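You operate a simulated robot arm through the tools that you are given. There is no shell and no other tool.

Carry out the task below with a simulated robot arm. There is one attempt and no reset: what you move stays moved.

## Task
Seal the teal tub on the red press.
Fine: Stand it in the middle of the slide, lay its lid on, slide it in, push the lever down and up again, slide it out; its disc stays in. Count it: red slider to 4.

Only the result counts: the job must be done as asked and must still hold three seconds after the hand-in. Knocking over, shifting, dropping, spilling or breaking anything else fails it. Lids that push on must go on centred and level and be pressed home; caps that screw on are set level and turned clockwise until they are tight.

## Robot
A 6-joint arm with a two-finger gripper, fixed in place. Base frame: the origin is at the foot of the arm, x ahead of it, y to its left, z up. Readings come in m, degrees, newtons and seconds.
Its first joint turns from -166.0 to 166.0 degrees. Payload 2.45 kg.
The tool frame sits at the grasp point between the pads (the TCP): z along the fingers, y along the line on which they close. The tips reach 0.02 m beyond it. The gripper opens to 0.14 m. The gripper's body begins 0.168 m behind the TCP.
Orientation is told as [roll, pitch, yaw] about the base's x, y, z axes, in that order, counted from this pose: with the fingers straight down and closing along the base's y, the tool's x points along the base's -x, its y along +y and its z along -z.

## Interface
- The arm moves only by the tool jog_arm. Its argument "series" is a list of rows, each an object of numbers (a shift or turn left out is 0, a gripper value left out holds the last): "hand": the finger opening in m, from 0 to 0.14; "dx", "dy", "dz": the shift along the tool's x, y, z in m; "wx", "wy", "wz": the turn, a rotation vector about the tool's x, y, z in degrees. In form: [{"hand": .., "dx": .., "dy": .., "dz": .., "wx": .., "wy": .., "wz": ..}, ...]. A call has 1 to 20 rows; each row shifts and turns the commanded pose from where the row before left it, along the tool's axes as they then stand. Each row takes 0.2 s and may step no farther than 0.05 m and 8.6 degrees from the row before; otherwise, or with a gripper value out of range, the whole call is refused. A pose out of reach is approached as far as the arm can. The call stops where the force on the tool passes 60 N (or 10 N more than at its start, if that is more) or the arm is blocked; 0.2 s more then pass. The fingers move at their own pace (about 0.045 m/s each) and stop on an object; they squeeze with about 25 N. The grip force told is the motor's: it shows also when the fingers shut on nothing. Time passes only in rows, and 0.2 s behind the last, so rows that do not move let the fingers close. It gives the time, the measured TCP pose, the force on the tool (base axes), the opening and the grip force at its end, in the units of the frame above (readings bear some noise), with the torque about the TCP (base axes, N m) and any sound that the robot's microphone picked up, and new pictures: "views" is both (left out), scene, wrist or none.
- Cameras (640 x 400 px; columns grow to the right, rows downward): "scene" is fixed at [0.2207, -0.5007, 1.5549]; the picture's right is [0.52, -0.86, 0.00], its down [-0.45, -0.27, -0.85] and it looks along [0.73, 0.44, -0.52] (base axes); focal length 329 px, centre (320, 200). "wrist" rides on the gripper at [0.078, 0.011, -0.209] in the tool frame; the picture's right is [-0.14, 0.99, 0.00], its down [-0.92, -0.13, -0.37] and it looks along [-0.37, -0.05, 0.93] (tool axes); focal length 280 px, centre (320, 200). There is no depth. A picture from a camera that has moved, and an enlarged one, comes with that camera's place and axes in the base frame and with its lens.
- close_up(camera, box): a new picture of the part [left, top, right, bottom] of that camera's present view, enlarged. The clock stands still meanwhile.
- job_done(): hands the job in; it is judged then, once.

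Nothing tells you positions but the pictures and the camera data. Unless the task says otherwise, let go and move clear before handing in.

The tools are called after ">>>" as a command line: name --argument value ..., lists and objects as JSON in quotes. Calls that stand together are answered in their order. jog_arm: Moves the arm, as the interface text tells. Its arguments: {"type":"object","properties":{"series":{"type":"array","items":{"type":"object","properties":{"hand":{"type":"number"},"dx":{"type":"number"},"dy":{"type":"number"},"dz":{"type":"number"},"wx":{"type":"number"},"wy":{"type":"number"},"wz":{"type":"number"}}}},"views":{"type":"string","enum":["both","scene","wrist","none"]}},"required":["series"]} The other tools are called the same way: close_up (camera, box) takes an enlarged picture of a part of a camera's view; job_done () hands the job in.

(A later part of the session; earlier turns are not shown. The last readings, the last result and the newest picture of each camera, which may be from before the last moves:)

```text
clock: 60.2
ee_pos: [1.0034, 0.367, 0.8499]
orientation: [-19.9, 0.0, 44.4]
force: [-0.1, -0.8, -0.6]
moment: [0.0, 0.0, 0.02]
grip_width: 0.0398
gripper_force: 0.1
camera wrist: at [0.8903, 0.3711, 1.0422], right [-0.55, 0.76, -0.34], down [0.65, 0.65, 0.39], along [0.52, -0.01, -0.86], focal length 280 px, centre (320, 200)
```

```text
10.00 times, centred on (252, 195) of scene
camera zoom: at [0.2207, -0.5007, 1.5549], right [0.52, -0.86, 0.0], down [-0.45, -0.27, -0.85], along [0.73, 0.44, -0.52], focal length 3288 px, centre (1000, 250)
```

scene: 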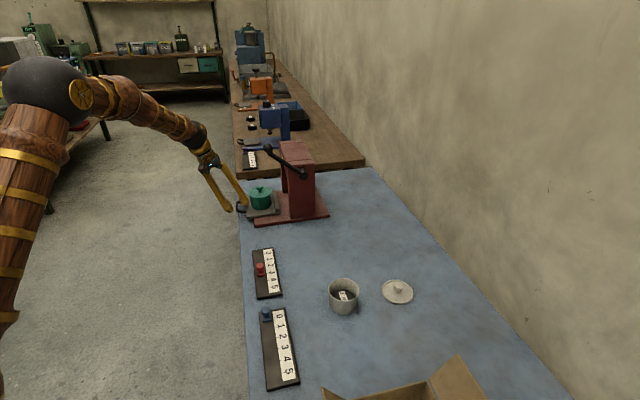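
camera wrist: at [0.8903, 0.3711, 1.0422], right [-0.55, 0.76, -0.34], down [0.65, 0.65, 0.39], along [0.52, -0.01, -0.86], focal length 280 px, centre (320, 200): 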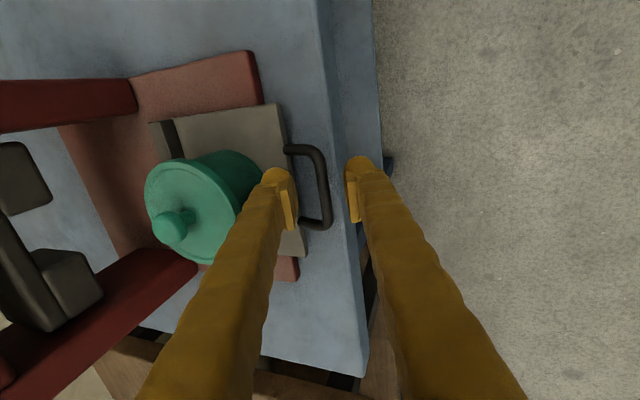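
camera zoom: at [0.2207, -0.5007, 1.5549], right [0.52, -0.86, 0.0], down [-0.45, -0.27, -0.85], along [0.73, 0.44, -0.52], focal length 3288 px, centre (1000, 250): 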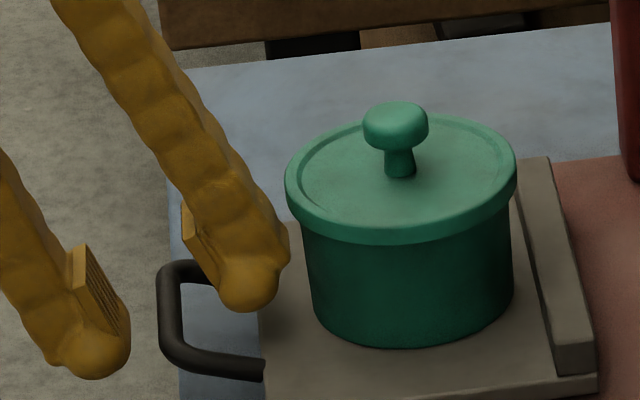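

The bar sits between the fingers and centred between the loop's legs. I'll close on it.

>>> jog_arm --series '[{"hand": 0.0}, {}, {}, {}, {}]'

>>> close_up --camera "wrist" --box '[240, 110, 400, 240]'

>>> close_up --camera "scene" --box '[220, 175, 284, 215]'

```text
clock: 61.4
ee_pos: [1.0026, 0.3668, 0.8499]
orientation: [-20.0, 0.0, 44.2]
force: [-1.5, -0.5, -1.4]
moment: [-0.2, 0.26, 0.74]
grip_width: 0.008
gripper_force: 35.6
camera wrist: at [0.8903, 0.3711, 1.0422], right [-0.55, 0.76, -0.34], down [0.65, 0.65, 0.39], along [0.52, -0.01, -0.86], focal length 280 px, centre (320, 200)
```

scene: 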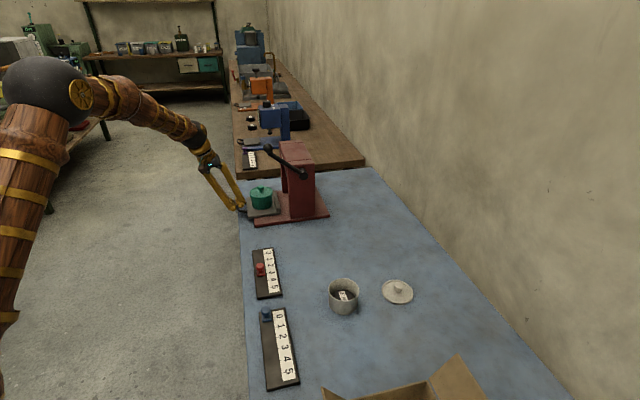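
wrist: 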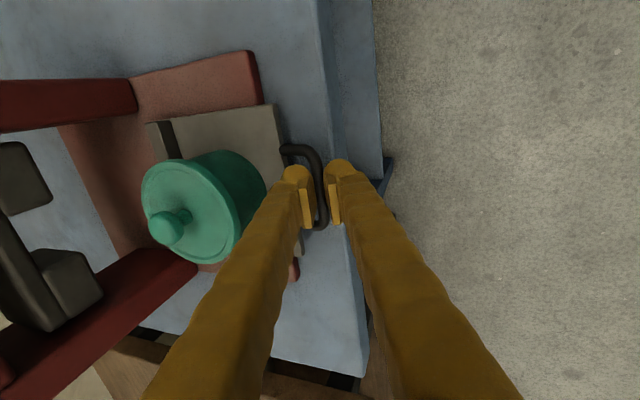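

```text
3.08 times, centred on (320, 175) of wrist
camera zoom: at [0.8903, 0.3711, 1.0422], right [-0.55, 0.76, -0.34], down [0.65, 0.65, 0.39], along [0.52, -0.01, -0.86], focal length 863 px, centre (320, 277)
```

zoom: 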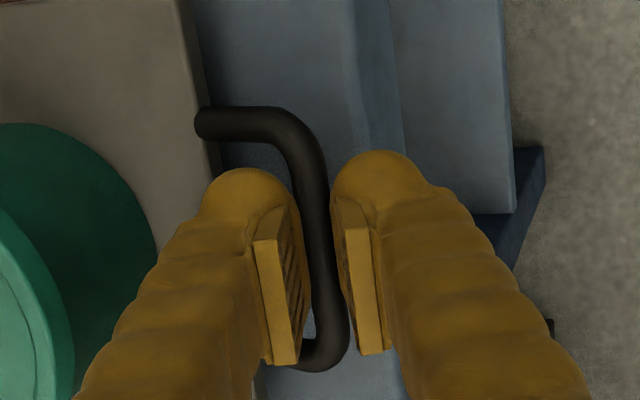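

```text
10.00 times, centred on (252, 195) of scene
camera zoom: at [0.2207, -0.5007, 1.5549], right [0.52, -0.86, 0.0], down [-0.45, -0.27, -0.85], along [0.73, 0.44, -0.52], focal length 3288 px, centre (1000, 250)
```

zoom: 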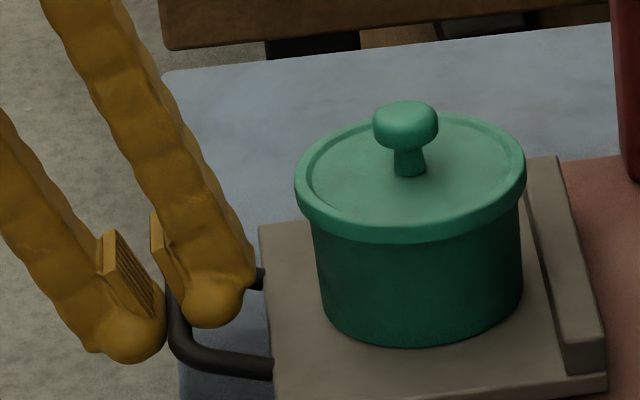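

The bar is gripped and the slide moved a few millimetres freely. I'll push the slide in gently along its axis.

>>> jog_arm --series '[{"dy": -0.0047, "dz": 0.0017}, {"dy": -0.0075, "dz": 0.0027}, {"dy": -0.0094, "dz": 0.0034}, {"dy": -0.0094, "dz": 0.0034}, {"dy": -0.0094, "dz": 0.0034}, {"dy": -0.0094, "dz": 0.0034}, {}]'

>>> close_up --camera "scene" --box '[220, 165, 332, 235]'

```text
clock: 63.0
ee_pos: [1.0411, 0.3281, 0.8494]
orientation: [-20.1, -0.2, 44.3]
force: [0.1, -1.6, 19.1]
moment: [-0.16, 0.01, 0.78]
grip_width: 0.007
gripper_force: 35.4
camera wrist: at [0.9284, 0.3328, 1.0425], right [-0.55, 0.76, -0.34], down [0.65, 0.65, 0.39], along [0.52, -0.01, -0.86], focal length 280 px, centre (320, 200)
```

scene: 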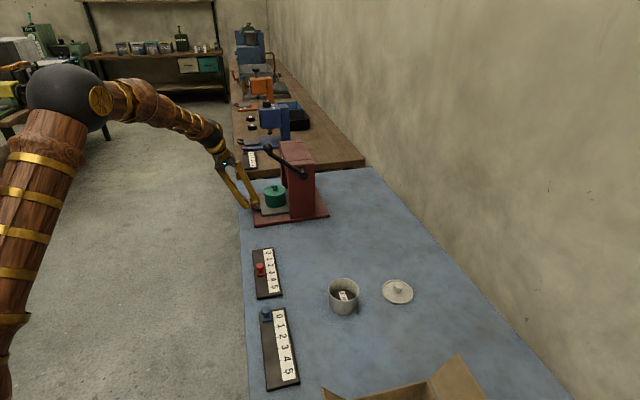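
wrist: 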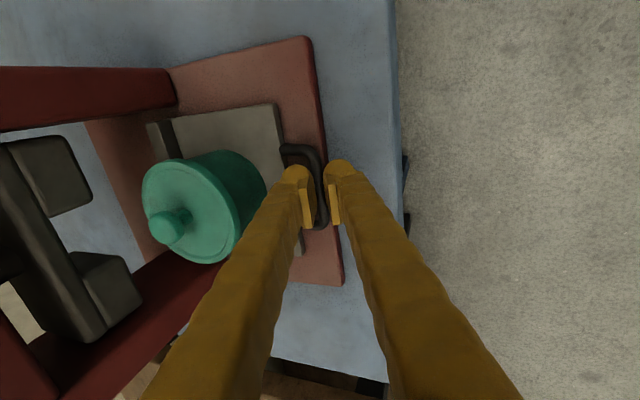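

```text
5.71 times, centred on (276, 200) of scene
camera zoom: at [0.2207, -0.5007, 1.5549], right [0.52, -0.86, 0.0], down [-0.45, -0.27, -0.85], along [0.73, 0.44, -0.52], focal length 1879 px, centre (571, 200)
```

zoom: 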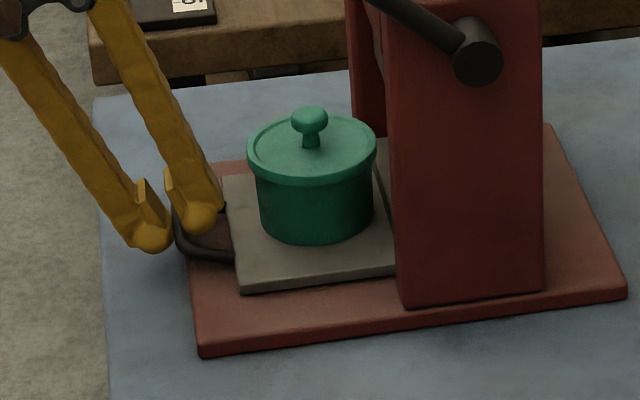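

The slide and tub are moving in. There is 19 N upward on the tool, so a fingertip is probably touching the base plate; I'll raise about 2 mm and check.

>>> jog_arm --series '[{"dy": -0.0007, "dz": -0.0019}, {}]' --views "none"

```text
clock: 63.6
ee_pos: [1.0411, 0.3279, 0.8501]
orientation: [-20.0, 0.1, 44.3]
force: [2.6, 5.4, 7.1]
moment: [-0.16, 0.11, 0.73]
grip_width: 0.0068
gripper_force: 34.9
```

>>> jog_arm --series '[{"dy": -0.0003, "dz": -0.0009}, {"dy": -0.0047, "dz": 0.0017}, {"dy": -0.0075, "dz": 0.0027}, {"dy": -0.0094, "dz": 0.0034}, {"dy": -0.0094, "dz": 0.0034}, {"dy": -0.0094, "dz": 0.0034}, {}]'

>>> close_up --camera "scene" --box '[220, 165, 332, 235]'

```text
clock: 65.0
ee_pos: [1.0685, 0.3016, 0.8552]
orientation: [-20.1, -0.2, 44.3]
force: [-2.2, -3.1, 10.2]
moment: [-0.19, 0.0, 0.0]
grip_width: 0.006
gripper_force: 29.3
stopped in row 6: the force on the tool passed its limit at 62 N (the readings are from after the stop); the commanded pose is now the measured one
camera wrist: at [0.9551, 0.3052, 1.0479], right [-0.55, 0.76, -0.34], down [0.65, 0.65, 0.39], along [0.52, -0.01, -0.85], focal length 280 px, centre (320, 200)
```

scene: 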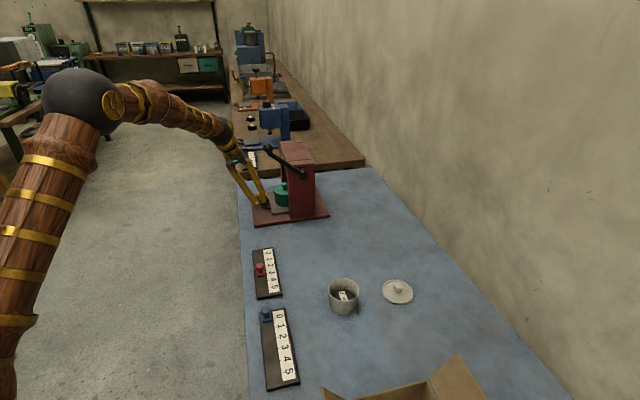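
wrist: 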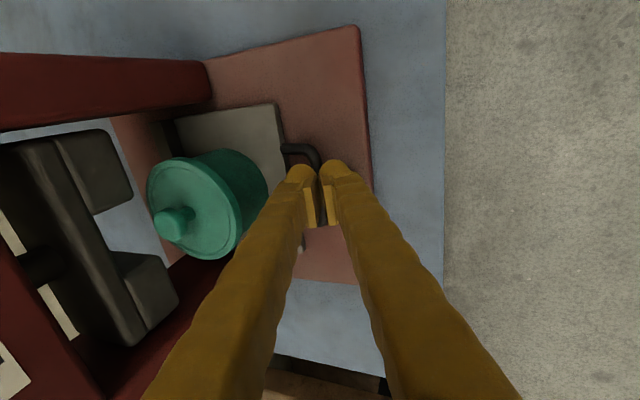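

```text
5.71 times, centred on (276, 200) of scene
camera zoom: at [0.2207, -0.5007, 1.5549], right [0.52, -0.86, 0.0], down [-0.45, -0.27, -0.85], along [0.73, 0.44, -0.52], focal length 1879 px, centre (571, 200)
```

zoom: 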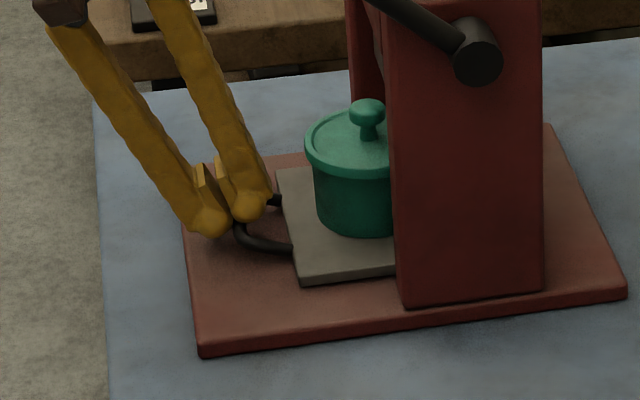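

The push stopped at 62 N after about 0.093 m of travel. I'll look closely at what might be blocking before doing anything else.

>>> close_up --camera "wrist" --box '[100, 80, 340, 280]'

>>> close_up --camera "wrist" --box '[250, 110, 380, 240]'

>>> close_up --camera "scene" --box '[236, 180, 292, 215]'

```text
2.00 times, centred on (220, 180) of wrist
camera zoom: at [0.9551, 0.3052, 1.0479], right [-0.55, 0.76, -0.34], down [0.65, 0.65, 0.39], along [0.52, -0.01, -0.85], focal length 561 px, centre (520, 240)
```

zoom: 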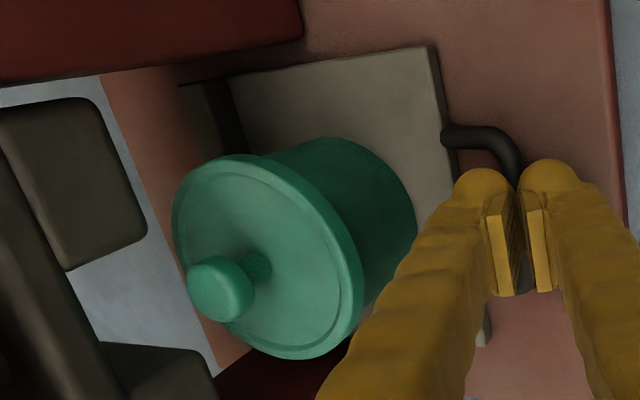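

```text
3.08 times, centred on (315, 175) of wrist
camera zoom: at [0.9551, 0.3052, 1.0479], right [-0.55, 0.76, -0.34], down [0.65, 0.65, 0.39], along [0.52, -0.01, -0.85], focal length 863 px, centre (335, 277)
```

zoom: 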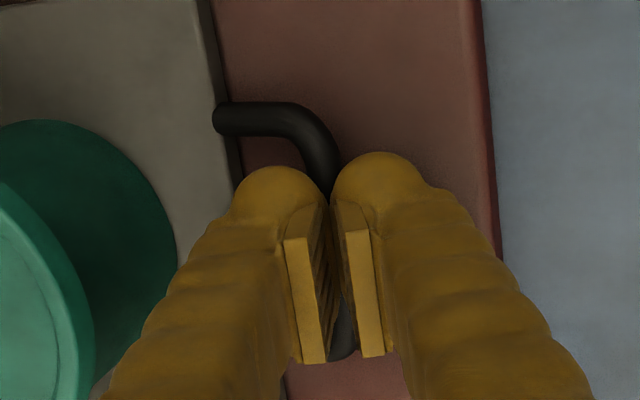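

```text
11.43 times, centred on (264, 198) of scene
camera zoom: at [0.2207, -0.5007, 1.5549], right [0.52, -0.86, 0.0], down [-0.45, -0.27, -0.85], along [0.73, 0.44, -0.52], focal length 3758 px, centre (960, 229)
```

zoom: 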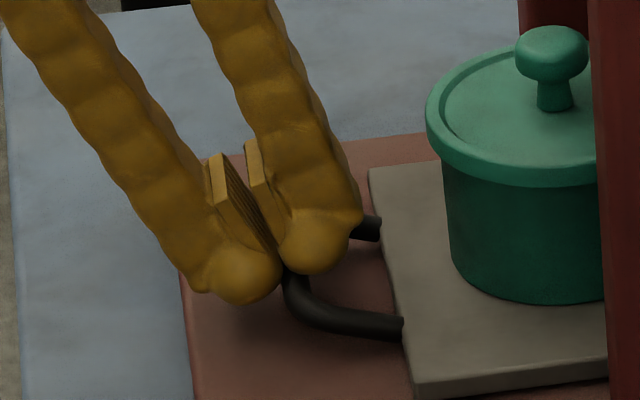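

The lower fingertip caught on the base plate's edge; the press and tub themselves look clear. I'll let go, rise, set the tool upright with the hand wide open, and push the bar from outside with one finger instead.

>>> jog_arm --series '[{"hand": 0.03}, {}, {}, {"dy": -0.012, "dz": -0.0329}, {"dy": -0.012, "dz": -0.0329}, {}]' --views "none"

>>> jog_arm --series '[{"dy": 0.03, "dz": -0.011}, {"dy": 0.03, "dz": -0.011}, {"dy": 0.03, "dz": -0.011}, {"dy": 0.03, "dz": -0.011}, {"wx": -6.7}, {"wx": -6.7}, {"wx": -6.6, "hand": 0.14}, {}, {}, {}]'

>>> close_up --camera "scene" --box '[220, 165, 332, 235]'

```text
clock: 66.4
ee_pos: [1.0669, 0.3016, 0.9251]
orientation: [-20.1, -0.2, 44.3]
force: [-0.1, 0.0, 0.3]
moment: [0.02, 0.02, 0.0]
grip_width: 0.0303
gripper_force: 0.0
```

```text
clock: 68.6
ee_pos: [0.9787, 0.3921, 0.924]
orientation: [0.0, -0.2, 44.2]
force: [0.7, 0.3, 0.1]
moment: [0.0, 0.0, 0.01]
grip_width: 0.1185
gripper_force: 0.1
camera wrist: at [0.9146, 0.3458, 1.1327], right [-0.59, 0.8, 0.0], down [0.75, 0.55, 0.37], along [0.3, 0.22, -0.93], focal length 280 px, centre (320, 200)
```

scene: 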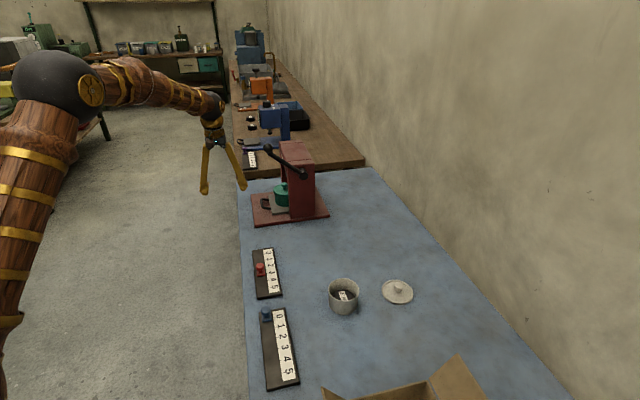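
wrist: 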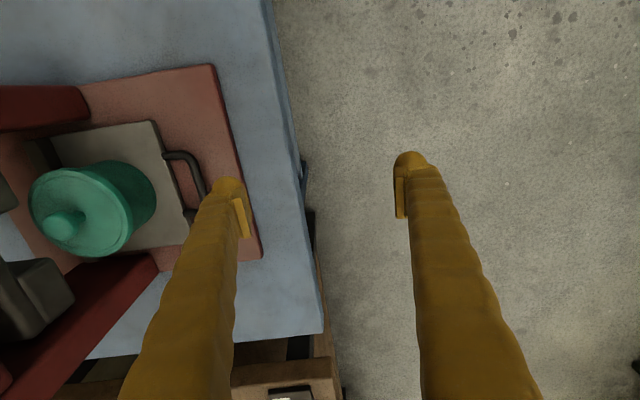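

```text
5.71 times, centred on (276, 200) of scene
camera zoom: at [0.2207, -0.5007, 1.5549], right [0.52, -0.86, 0.0], down [-0.45, -0.27, -0.85], along [0.73, 0.44, -0.52], focal length 1879 px, centre (571, 200)
```

zoom: 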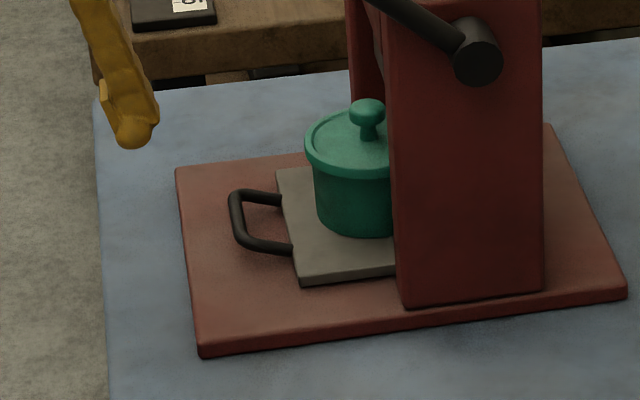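

The slide stayed put with the bar now near in-coordinate 0.063. I'll lower the open hand so its inner finger is outside the bar with its tip above the base plate, then push in.

>>> jog_arm --series '[{"dz": 0.037}, {"dz": 0.0377}, {}, {}]'

>>> close_up --camera "scene" --box '[220, 170, 300, 220]'

>>> close_up --camera "wrist" --box '[100, 100, 300, 240]'

```text
clock: 69.6
ee_pos: [0.9797, 0.3942, 0.8487]
orientation: [-0.1, -0.2, 44.3]
force: [-0.1, -0.1, -0.6]
moment: [0.0, 0.01, 0.02]
grip_width: 0.14
gripper_force: 0.0
camera wrist: at [0.916, 0.3471, 1.0574], right [-0.59, 0.8, 0.0], down [0.75, 0.55, 0.37], along [0.3, 0.22, -0.93], focal length 280 px, centre (320, 200)
```

scene: 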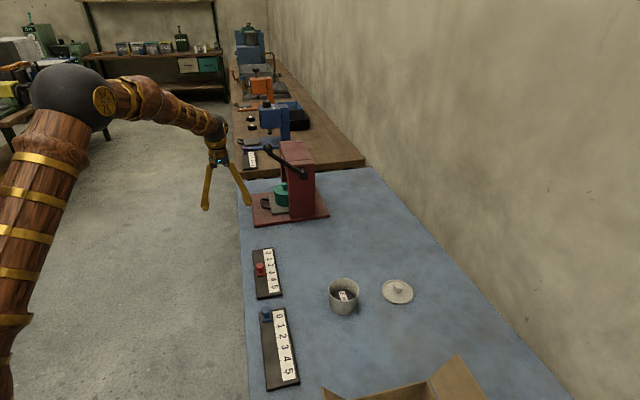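
wrist: 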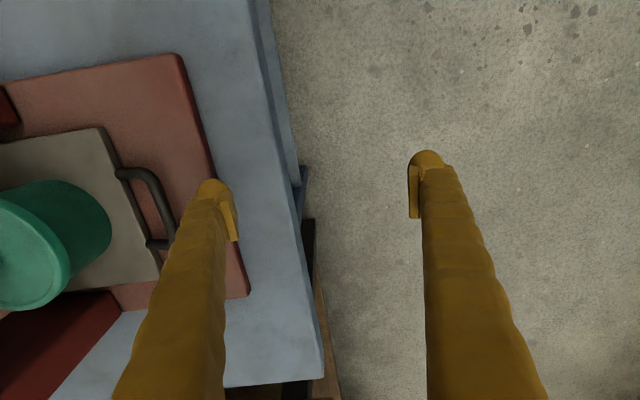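

```text
8.00 times, centred on (260, 195) of scene
camera zoom: at [0.2207, -0.5007, 1.5549], right [0.52, -0.86, 0.0], down [-0.45, -0.27, -0.85], along [0.73, 0.44, -0.52], focal length 2630 px, centre (800, 240)
```

zoom: 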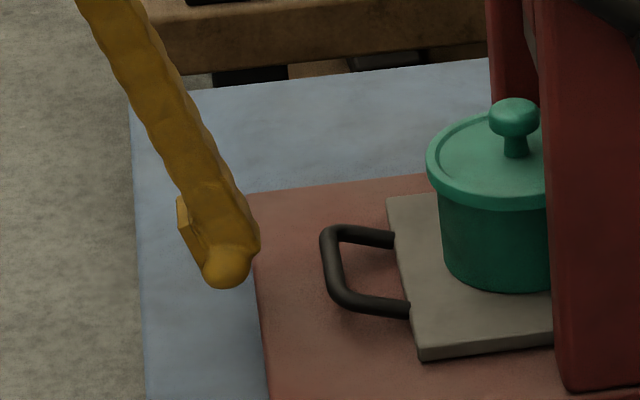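

```text
2.86 times, centred on (200, 170) of wrist
camera zoom: at [0.916, 0.3471, 1.0574], right [-0.59, 0.8, 0.0], down [0.75, 0.55, 0.37], along [0.3, 0.22, -0.93], focal length 801 px, centre (663, 286)
```

zoom: 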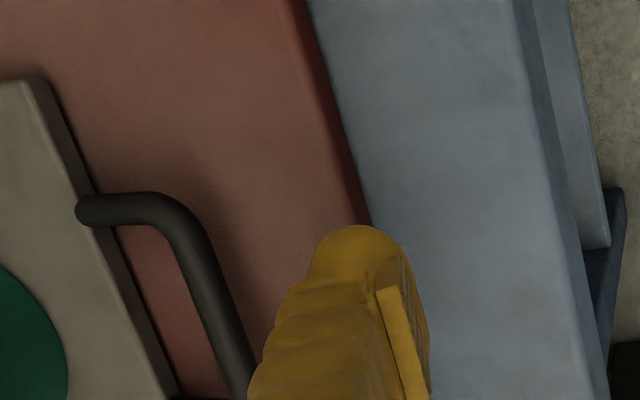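

The tip is above the base plate and at bar height. I'll approach the bar, make soft contact, and push the slide in.

>>> jog_arm --series '[{"dy": -0.01}, {"dy": -0.01}, {"dy": -0.006}, {"dy": -0.004}, {"dy": -0.004}, {"dy": -0.005}, {"dy": -0.006}, {"dy": -0.007}, {"dy": -0.007}, {"dy": -0.007}, {}]'

>>> close_up --camera "scene" --box '[220, 165, 332, 235]'

```text
clock: 72.0
ee_pos: [1.0262, 0.3448, 0.8496]
orientation: [0.0, -0.3, 44.2]
force: [-0.3, 0.0, 2.6]
moment: [-0.07, -0.08, 0.0]
grip_width: 0.1397
gripper_force: 0.0
camera wrist: at [0.9618, 0.2985, 1.0589], right [-0.59, 0.8, 0.0], down [0.75, 0.55, 0.37], along [0.3, 0.22, -0.93], focal length 280 px, centre (320, 200)
```

scene: 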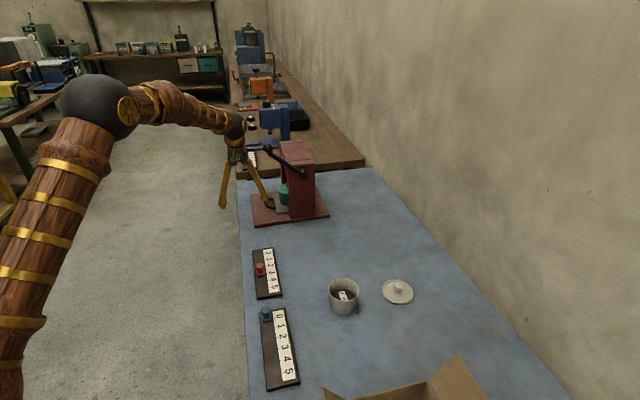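
wrist: 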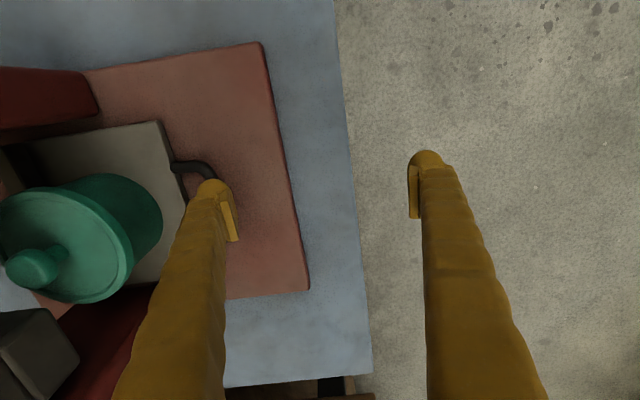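

```text
5.71 times, centred on (276, 200) of scene
camera zoom: at [0.2207, -0.5007, 1.5549], right [0.52, -0.86, 0.0], down [-0.45, -0.27, -0.85], along [0.73, 0.44, -0.52], focal length 1879 px, centre (571, 200)
```

zoom: 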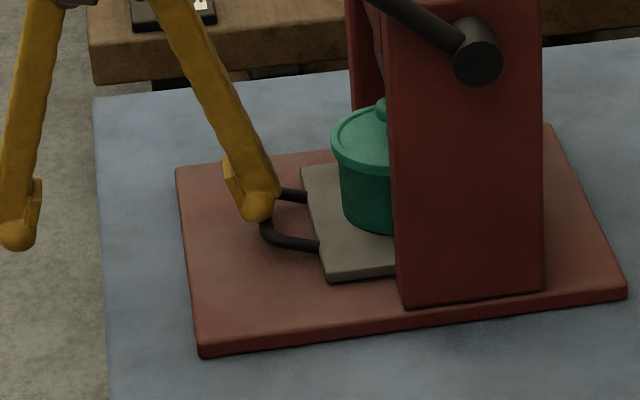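

The slide is moving in smoothly with low force. I'll continue, watching for the end stop.

>>> jog_arm --series '[{"dy": -0.005}, {"dy": -0.007}, {"dy": -0.007}, {"dy": -0.007}, {"dy": -0.006}, {}]'

>>> close_up --camera "scene" --box '[220, 165, 332, 235]'

>>> close_up --camera "wrist" --box '[0, 100, 240, 400]'

```text
clock: 73.4
ee_pos: [1.0466, 0.3226, 0.8479]
orientation: [-0.2, -0.2, 44.3]
force: [0.4, 0.4, 2.1]
moment: [-0.13, -0.18, 0.01]
grip_width: 0.1399
gripper_force: 0.1
camera wrist: at [0.983, 0.276, 1.0588], right [-0.59, 0.8, 0.0], down [0.75, 0.55, 0.37], along [0.3, 0.22, -0.93], focal length 280 px, centre (320, 200)
```

scene: 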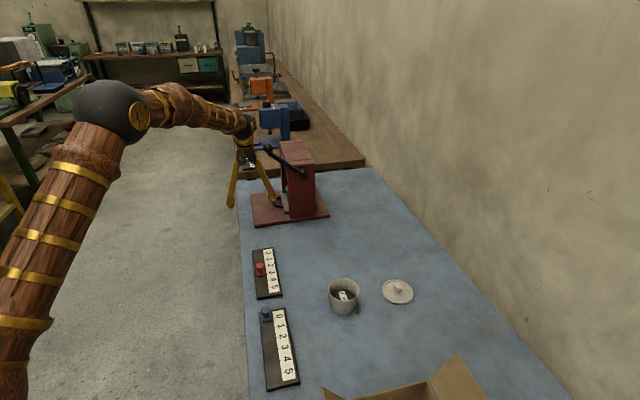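
wrist: 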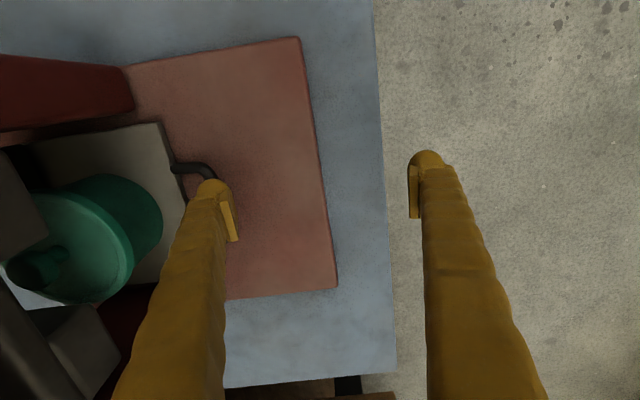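

```text
5.71 times, centred on (276, 200) of scene
camera zoom: at [0.2207, -0.5007, 1.5549], right [0.52, -0.86, 0.0], down [-0.45, -0.27, -0.85], along [0.73, 0.44, -0.52], focal length 1879 px, centre (571, 200)
```

zoom: 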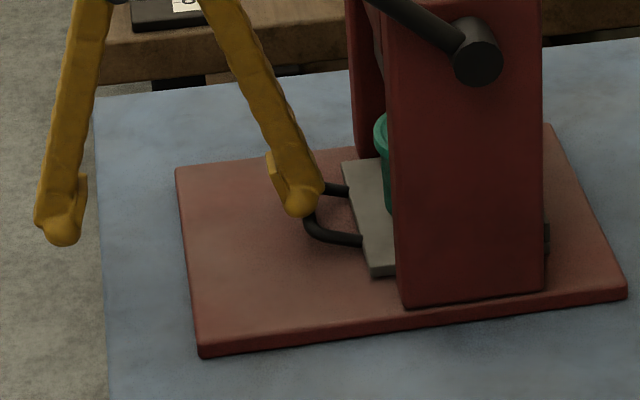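

```text
1.33 times, centred on (120, 250) of wrist
camera zoom: at [0.983, 0.276, 1.0588], right [-0.59, 0.8, 0.0], down [0.75, 0.55, 0.37], along [0.3, 0.22, -0.93], focal length 374 px, centre (587, 133)
```

zoom: 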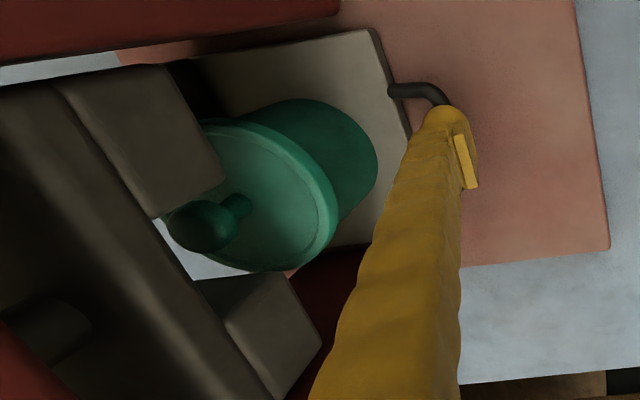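

>>> jog_arm --series '[{"dy": -0.003}, {"dy": -0.003}, {}]' --views "none"

>>> jog_arm --series '[{"dy": -0.0025}, {}]' --views "none"

>>> jog_arm --series '[{"dy": -0.0025}, {}]'

>>> close_up --camera "scene" --box '[220, 165, 332, 235]'

>>> close_up --camera "wrist" --box '[0, 100, 240, 250]'

```text
clock: 74.2
ee_pos: [1.051, 0.3187, 0.8498]
orientation: [-0.1, -0.3, 44.4]
force: [-12.1, 10.4, 18.4]
moment: [-0.83, -1.02, 0.24]
grip_width: 0.1328
gripper_force: 0.0
```

```text
clock: 74.8
ee_pos: [1.0526, 0.3172, 0.8506]
orientation: [-0.1, -0.3, 44.3]
force: [-22.0, 14.5, 33.1]
moment: [-1.49, -1.8, -0.08]
grip_width: 0.1282
gripper_force: 0.0
```

```text
clock: 75.4
ee_pos: [1.0535, 0.3158, 0.852]
orientation: [-0.1, -0.3, 44.2]
force: [-32.4, 15.3, 44.6]
moment: [-1.97, -2.32, -0.52]
grip_width: 0.1255
gripper_force: 0.0
camera wrist: at [0.9902, 0.2691, 1.0608], right [-0.59, 0.8, 0.0], down [0.75, 0.55, 0.37], along [0.3, 0.22, -0.93], focal length 280 px, centre (320, 200)
```

scene: 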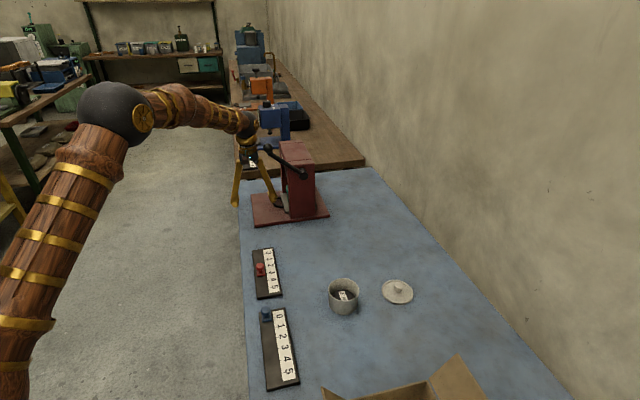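
wrist: 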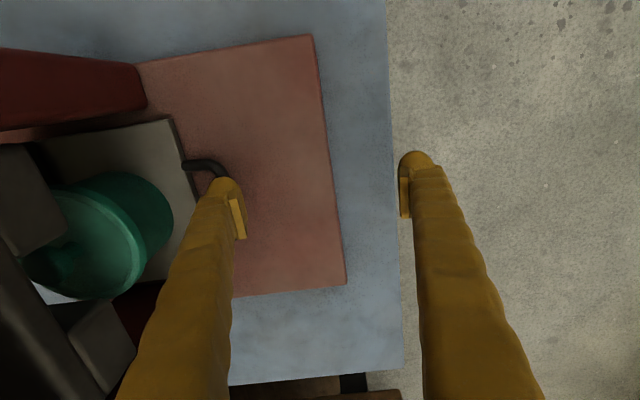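

```text
5.71 times, centred on (276, 200) of scene
camera zoom: at [0.2207, -0.5007, 1.5549], right [0.52, -0.86, 0.0], down [-0.45, -0.27, -0.85], along [0.73, 0.44, -0.52], focal length 1879 px, centre (571, 200)
```

zoom: 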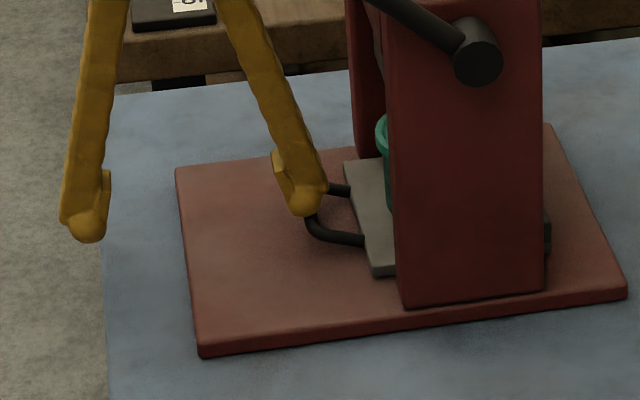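

```text
2.67 times, centred on (120, 175) of wrist
camera zoom: at [0.9902, 0.2691, 1.0608], right [-0.59, 0.8, 0.0], down [0.75, 0.55, 0.37], along [0.3, 0.22, -0.93], focal length 748 px, centre (853, 267)
```

zoom: 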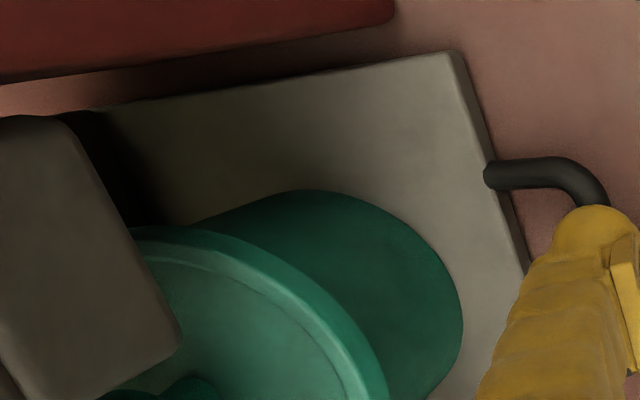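

The slide is fully in against its stop. Next is the lever: I'll back off, rise above it, turn the gripper back so it closes across the lever knob, and hover over the knob.

>>> jog_arm --series '[{"dy": 0.01}, {"dy": 0.04}, {"dy": 0.045}, {"dz": -0.045}, {"dz": -0.045}, {"dz": -0.045}, {"dz": -0.045}, {"dz": -0.045}, {"dz": -0.045}, {"dz": -0.045}, {"dz": -0.045}, {"dz": -0.04}, {}]'

>>> jog_arm --series '[{"wz": 8.2, "hand": 0.08}, {"wz": 8.2}, {"wz": 8.2}, {"wz": 8.2}, {"wz": 8.2}, {"wz": 8.2}, {"wz": 8.2}, {"wz": 8.2}, {"wz": 8.2}, {"wz": 8.2}, {"wz": 8.0}, {}, {"dx": -0.0332, "dy": -0.0286}, {"dx": -0.0332, "dy": -0.0286}, {"dx": -0.0332, "dy": -0.0286}, {}]'

>>> close_up --camera "scene" --box '[220, 120, 348, 220]'

```text
clock: 78.2
ee_pos: [0.9879, 0.3829, 1.2501]
orientation: [-0.1, -0.2, 44.3]
force: [-0.9, 0.0, 0.6]
moment: [0.0, 0.0, 0.01]
grip_width: 0.1398
gripper_force: 0.0
camera wrist: at [0.9222, 0.3363, 1.4593], right [-0.59, 0.8, 0.0], down [0.75, 0.55, 0.37], along [0.3, 0.22, -0.93], focal length 280 px, centre (320, 200)
```

scene: 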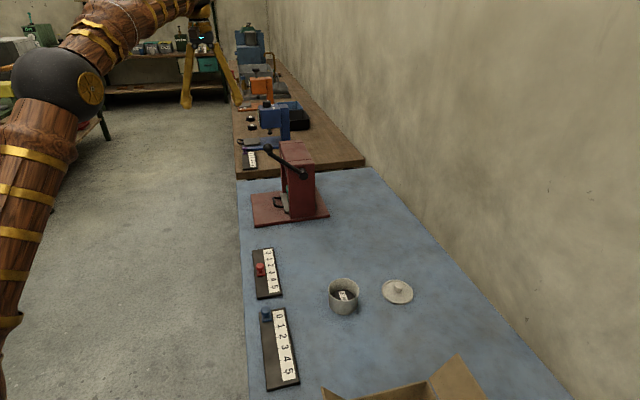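
wrist: 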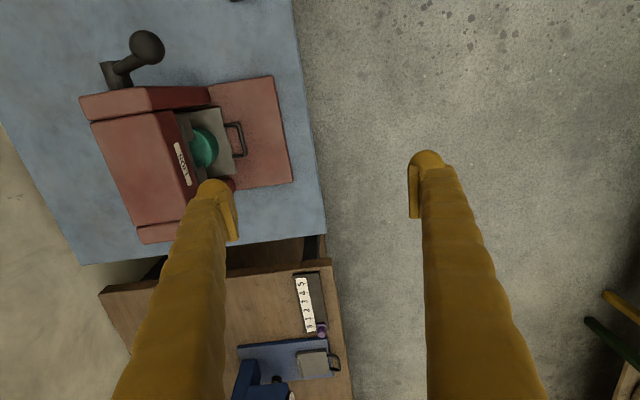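

```text
clock: 81.6
ee_pos: [0.9977, 0.2503, 1.2508]
orientation: [0.3, -0.1, -45.7]
force: [0.3, 0.3, -0.1]
moment: [-0.01, 0.02, 0.01]
grip_width: 0.0797
gripper_force: 0.0
camera wrist: at [0.9504, 0.3142, 1.4591], right [0.8, 0.59, 0.0], down [0.55, -0.75, 0.37], along [0.22, -0.3, -0.93], focal length 280 px, centre (320, 200)
```

scene: 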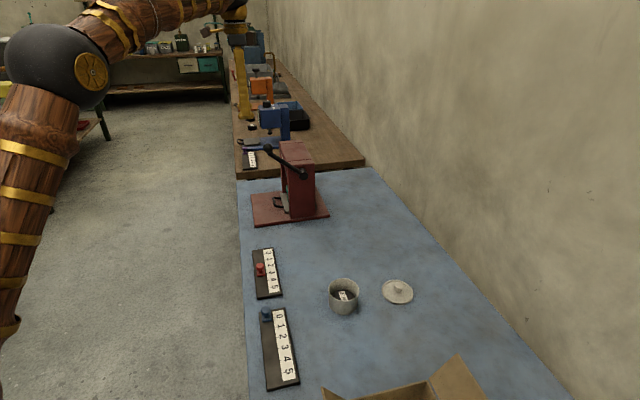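
wrist: 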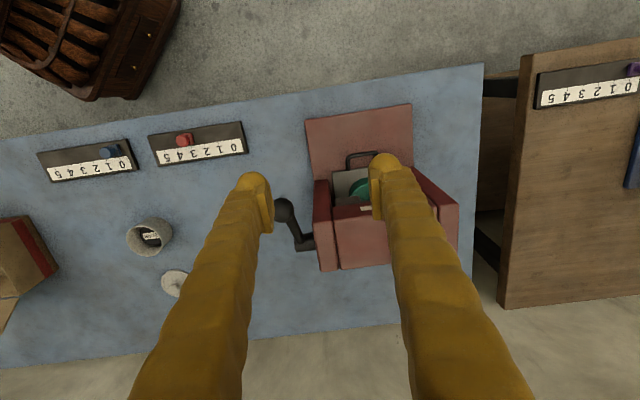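

```text
4.00 times, centred on (284, 170) of scene
camera zoom: at [0.2207, -0.5007, 1.5549], right [0.52, -0.86, 0.0], down [-0.45, -0.27, -0.85], along [0.73, 0.44, -0.52], focal length 1315 px, centre (464, 320)
```

zoom: 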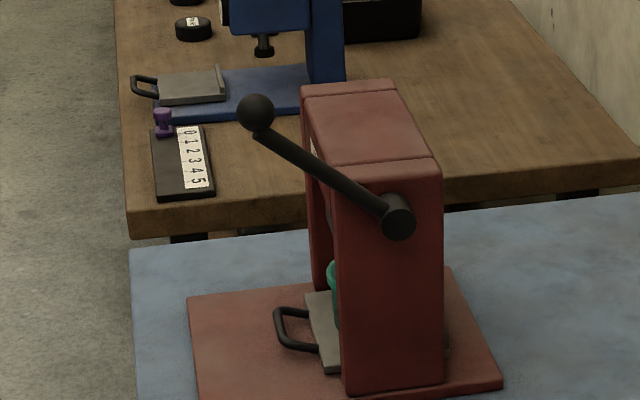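

The lever knob is at about (0.998, 0.170, 1.139). I'll move right over it and check.

>>> jog_arm --series '[{"dx": -0.029, "dy": -0.028}, {"dx": -0.029, "dy": -0.028}, {}]'

>>> close_up --camera "wrist" --box '[220, 100, 420, 225]'

```text
clock: 82.4
ee_pos: [0.997, 0.1701, 1.2506]
orientation: [0.2, -0.1, -45.7]
force: [-0.4, 0.0, 0.3]
moment: [-0.01, -0.01, 0.03]
grip_width: 0.0799
gripper_force: 0.1
camera wrist: at [0.9499, 0.2335, 1.4593], right [0.8, 0.59, 0.0], down [0.55, -0.75, 0.37], along [0.22, -0.3, -0.93], focal length 280 px, centre (320, 200)
```

scene: 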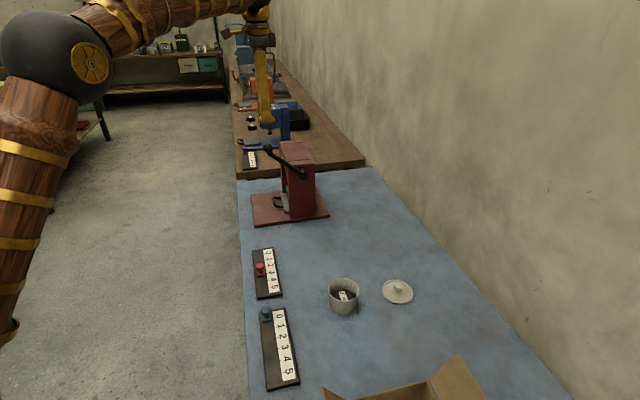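
wrist: 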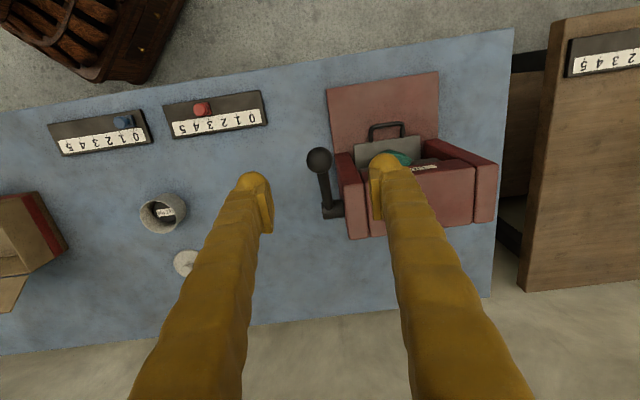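

```text
3.20 times, centred on (320, 162) of wrist
camera zoom: at [0.9499, 0.2335, 1.4593], right [0.8, 0.59, 0.0], down [0.55, -0.75, 0.37], along [0.22, -0.3, -0.93], focal length 897 px, centre (320, 320)
```

zoom: 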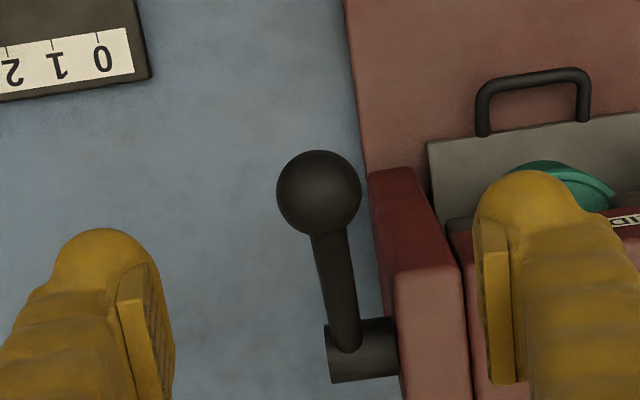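

The knob is centred under the TCP (diameter about 0.031 m). I'll descend around it and grip it.

>>> jog_arm --series '[{"hand": 0.07, "dz": 0.0375}, {"dz": 0.0375}, {"dz": 0.0375}, {}, {"hand": 0.0}, {}, {}, {}, {}]'

>>> close_up --camera "wrist" --box '[220, 120, 420, 245]'

>>> close_up --camera "scene" --box '[220, 110, 348, 210]'

```text
clock: 84.4
ee_pos: [0.998, 0.1705, 1.14]
orientation: [0.1, -0.2, -45.7]
force: [0.5, 0.0, -1.1]
moment: [0.01, 0.01, 0.02]
grip_width: 0.0
gripper_force: 28.0
camera wrist: at [0.9503, 0.2351, 1.3491], right [0.8, 0.59, 0.0], down [0.55, -0.75, 0.37], along [0.22, -0.29, -0.93], focal length 280 px, centre (320, 200)
```

scene: 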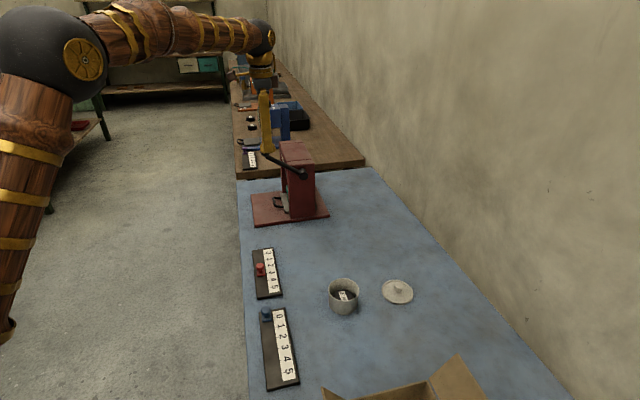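
wrist: 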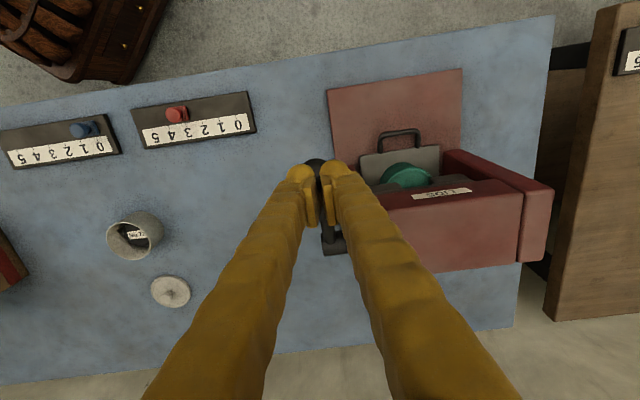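

```text
3.20 times, centred on (320, 182) of wrist
camera zoom: at [0.9503, 0.2351, 1.3491], right [0.8, 0.59, 0.0], down [0.55, -0.75, 0.37], along [0.22, -0.29, -0.93], focal length 897 px, centre (320, 256)
```

zoom: 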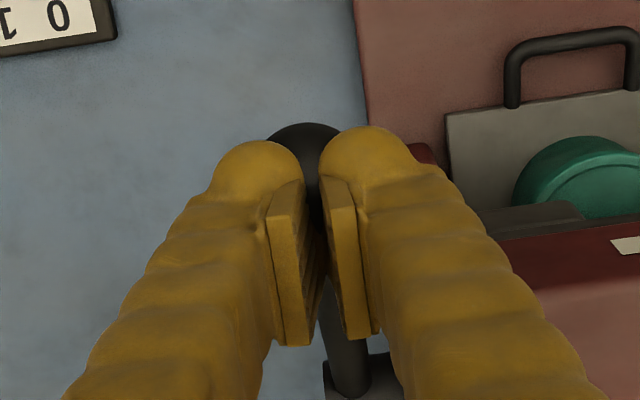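

```text
4.00 times, centred on (284, 160) of scene
camera zoom: at [0.2207, -0.5007, 1.5549], right [0.52, -0.86, 0.0], down [-0.45, -0.27, -0.85], along [0.73, 0.44, -0.52], focal length 1315 px, centre (464, 360)
```

zoom: 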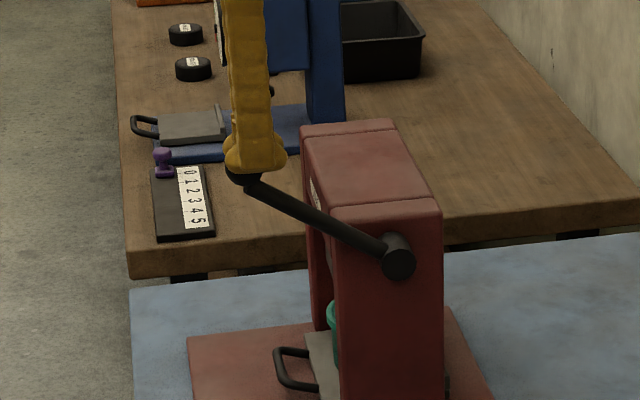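

The fingers closed above the ball and squeezed the lever down a little, so the knob is lower than I estimated. I'll open and look again.

>>> jog_arm --series '[{"hand": 0.07}, {}, {}, {}, {}]'

>>> close_up --camera "wrist" --box '[220, 100, 420, 225]'

>>> close_up --camera "scene" --box '[220, 110, 348, 210]'

```text
clock: 85.6
ee_pos: [0.9976, 0.1701, 1.1395]
orientation: [0.2, 0.0, -45.8]
force: [-0.2, 0.3, -0.2]
moment: [0.01, 0.0, -0.03]
grip_width: 0.0702
gripper_force: 0.0
camera wrist: at [0.9503, 0.235, 1.3491], right [0.8, 0.59, 0.0], down [0.55, -0.75, 0.37], along [0.22, -0.3, -0.93], focal length 280 px, centre (320, 200)
```

scene: 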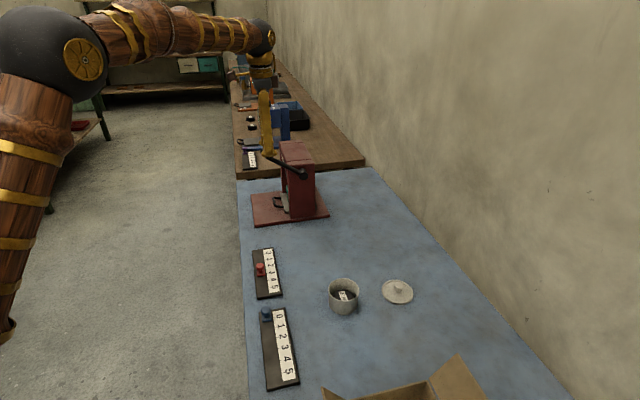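
wrist: 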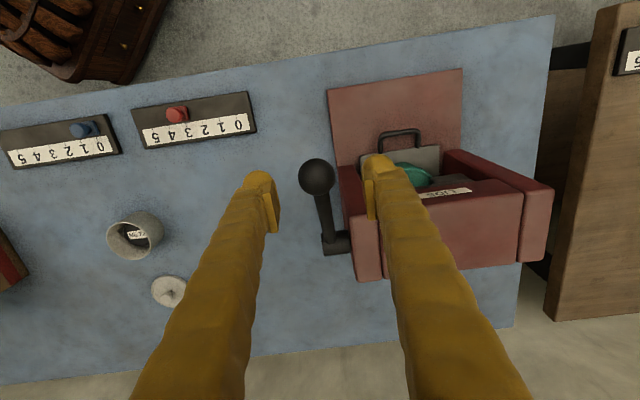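

```text
3.20 times, centred on (320, 162) of wrist
camera zoom: at [0.9503, 0.235, 1.3491], right [0.8, 0.59, 0.0], down [0.55, -0.75, 0.37], along [0.22, -0.3, -0.93], focal length 897 px, centre (320, 320)
```

zoom: 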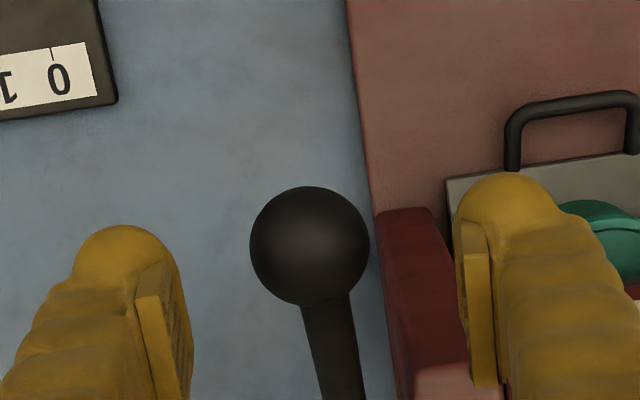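

```text
4.00 times, centred on (284, 160) of scene
camera zoom: at [0.2207, -0.5007, 1.5549], right [0.52, -0.86, 0.0], down [-0.45, -0.27, -0.85], along [0.73, 0.44, -0.52], focal length 1315 px, centre (464, 360)
```

zoom: 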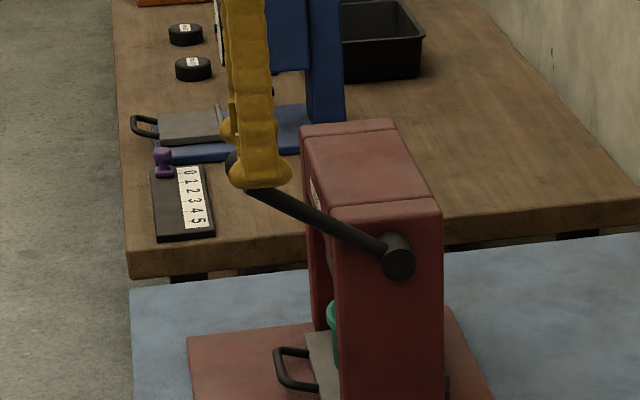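

The ball is at about z = 1.127 and slips out when squeezed, so I'll push it down from above with closed fingertips, following its arc. First I rise and close the hand over the ball.

>>> jog_arm --series '[{"dz": -0.042}, {"hand": 0.0, "dx": 0.0126, "dy": -0.0015}, {}, {}, {}, {}]' --views "none"

>>> jog_arm --series '[{"dz": 0.0277}, {"dx": 0.0075, "dz": 0.0118}, {"dx": 0.0064, "dz": 0.0124}, {"dx": 0.0054, "dz": 0.0129}, {"dx": 0.0041, "dz": 0.0133}, {}]'

>>> close_up --camera "scene" --box '[220, 110, 348, 210]'

>>> close_up --camera "wrist" --box '[220, 120, 460, 270]'

```text
clock: 87.0
ee_pos: [0.9869, 0.1775, 1.1803]
orientation: [0.1, -0.1, -45.7]
force: [-0.5, -1.0, 0.3]
moment: [-0.02, -0.01, 0.02]
grip_width: 0.0
gripper_force: 25.7
```

```text
clock: 88.4
ee_pos: [0.971, 0.1955, 1.1009]
orientation: [0.3, -0.1, -45.8]
force: [0.3, -0.3, -0.2]
moment: [-0.01, -0.02, 0.01]
grip_width: 0.0001
gripper_force: 25.0
camera wrist: at [0.9241, 0.259, 1.3101], right [0.8, 0.59, 0.0], down [0.55, -0.75, 0.37], along [0.22, -0.3, -0.93], focal length 280 px, centre (320, 200)
```

scene: 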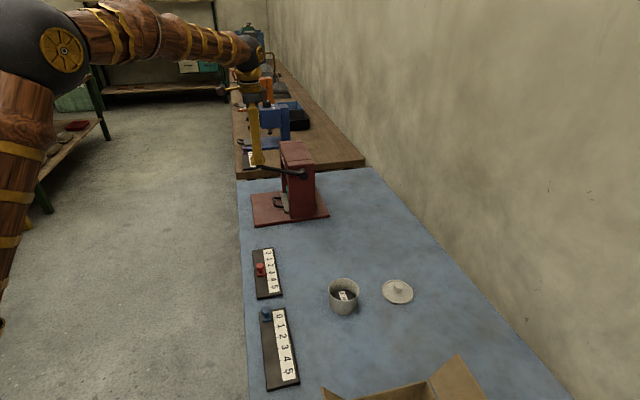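
wrist: 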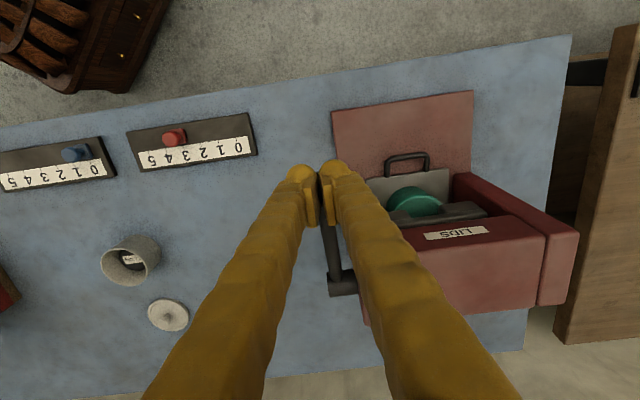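

```text
4.00 times, centred on (284, 160) of scene
camera zoom: at [0.2207, -0.5007, 1.5549], right [0.52, -0.86, 0.0], down [-0.45, -0.27, -0.85], along [0.73, 0.44, -0.52], focal length 1315 px, centre (464, 360)
```

zoom: 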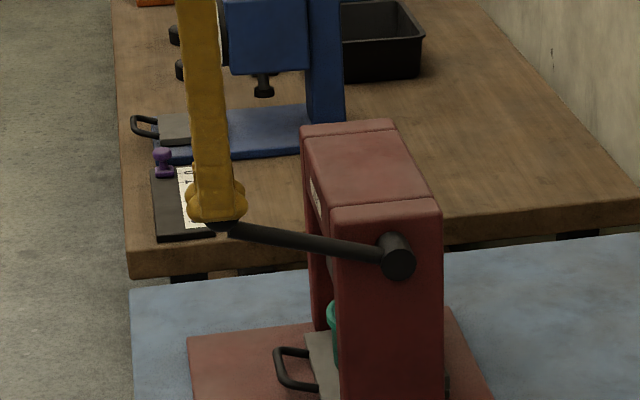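

```text
2.67 times, centred on (340, 195) of wrist
camera zoom: at [0.9241, 0.259, 1.3101], right [0.8, 0.59, 0.0], down [0.55, -0.75, 0.37], along [0.22, -0.3, -0.93], focal length 748 px, centre (267, 213)
```

zoom: 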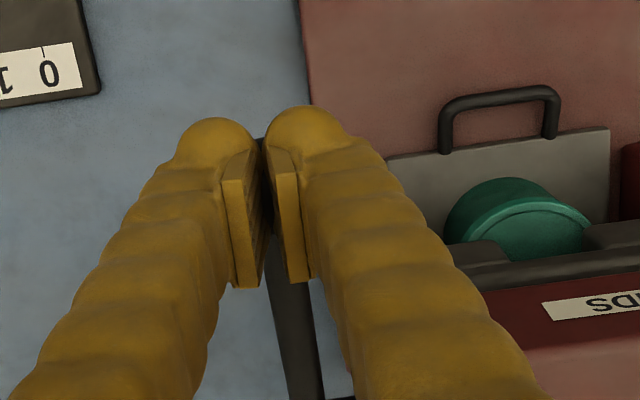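

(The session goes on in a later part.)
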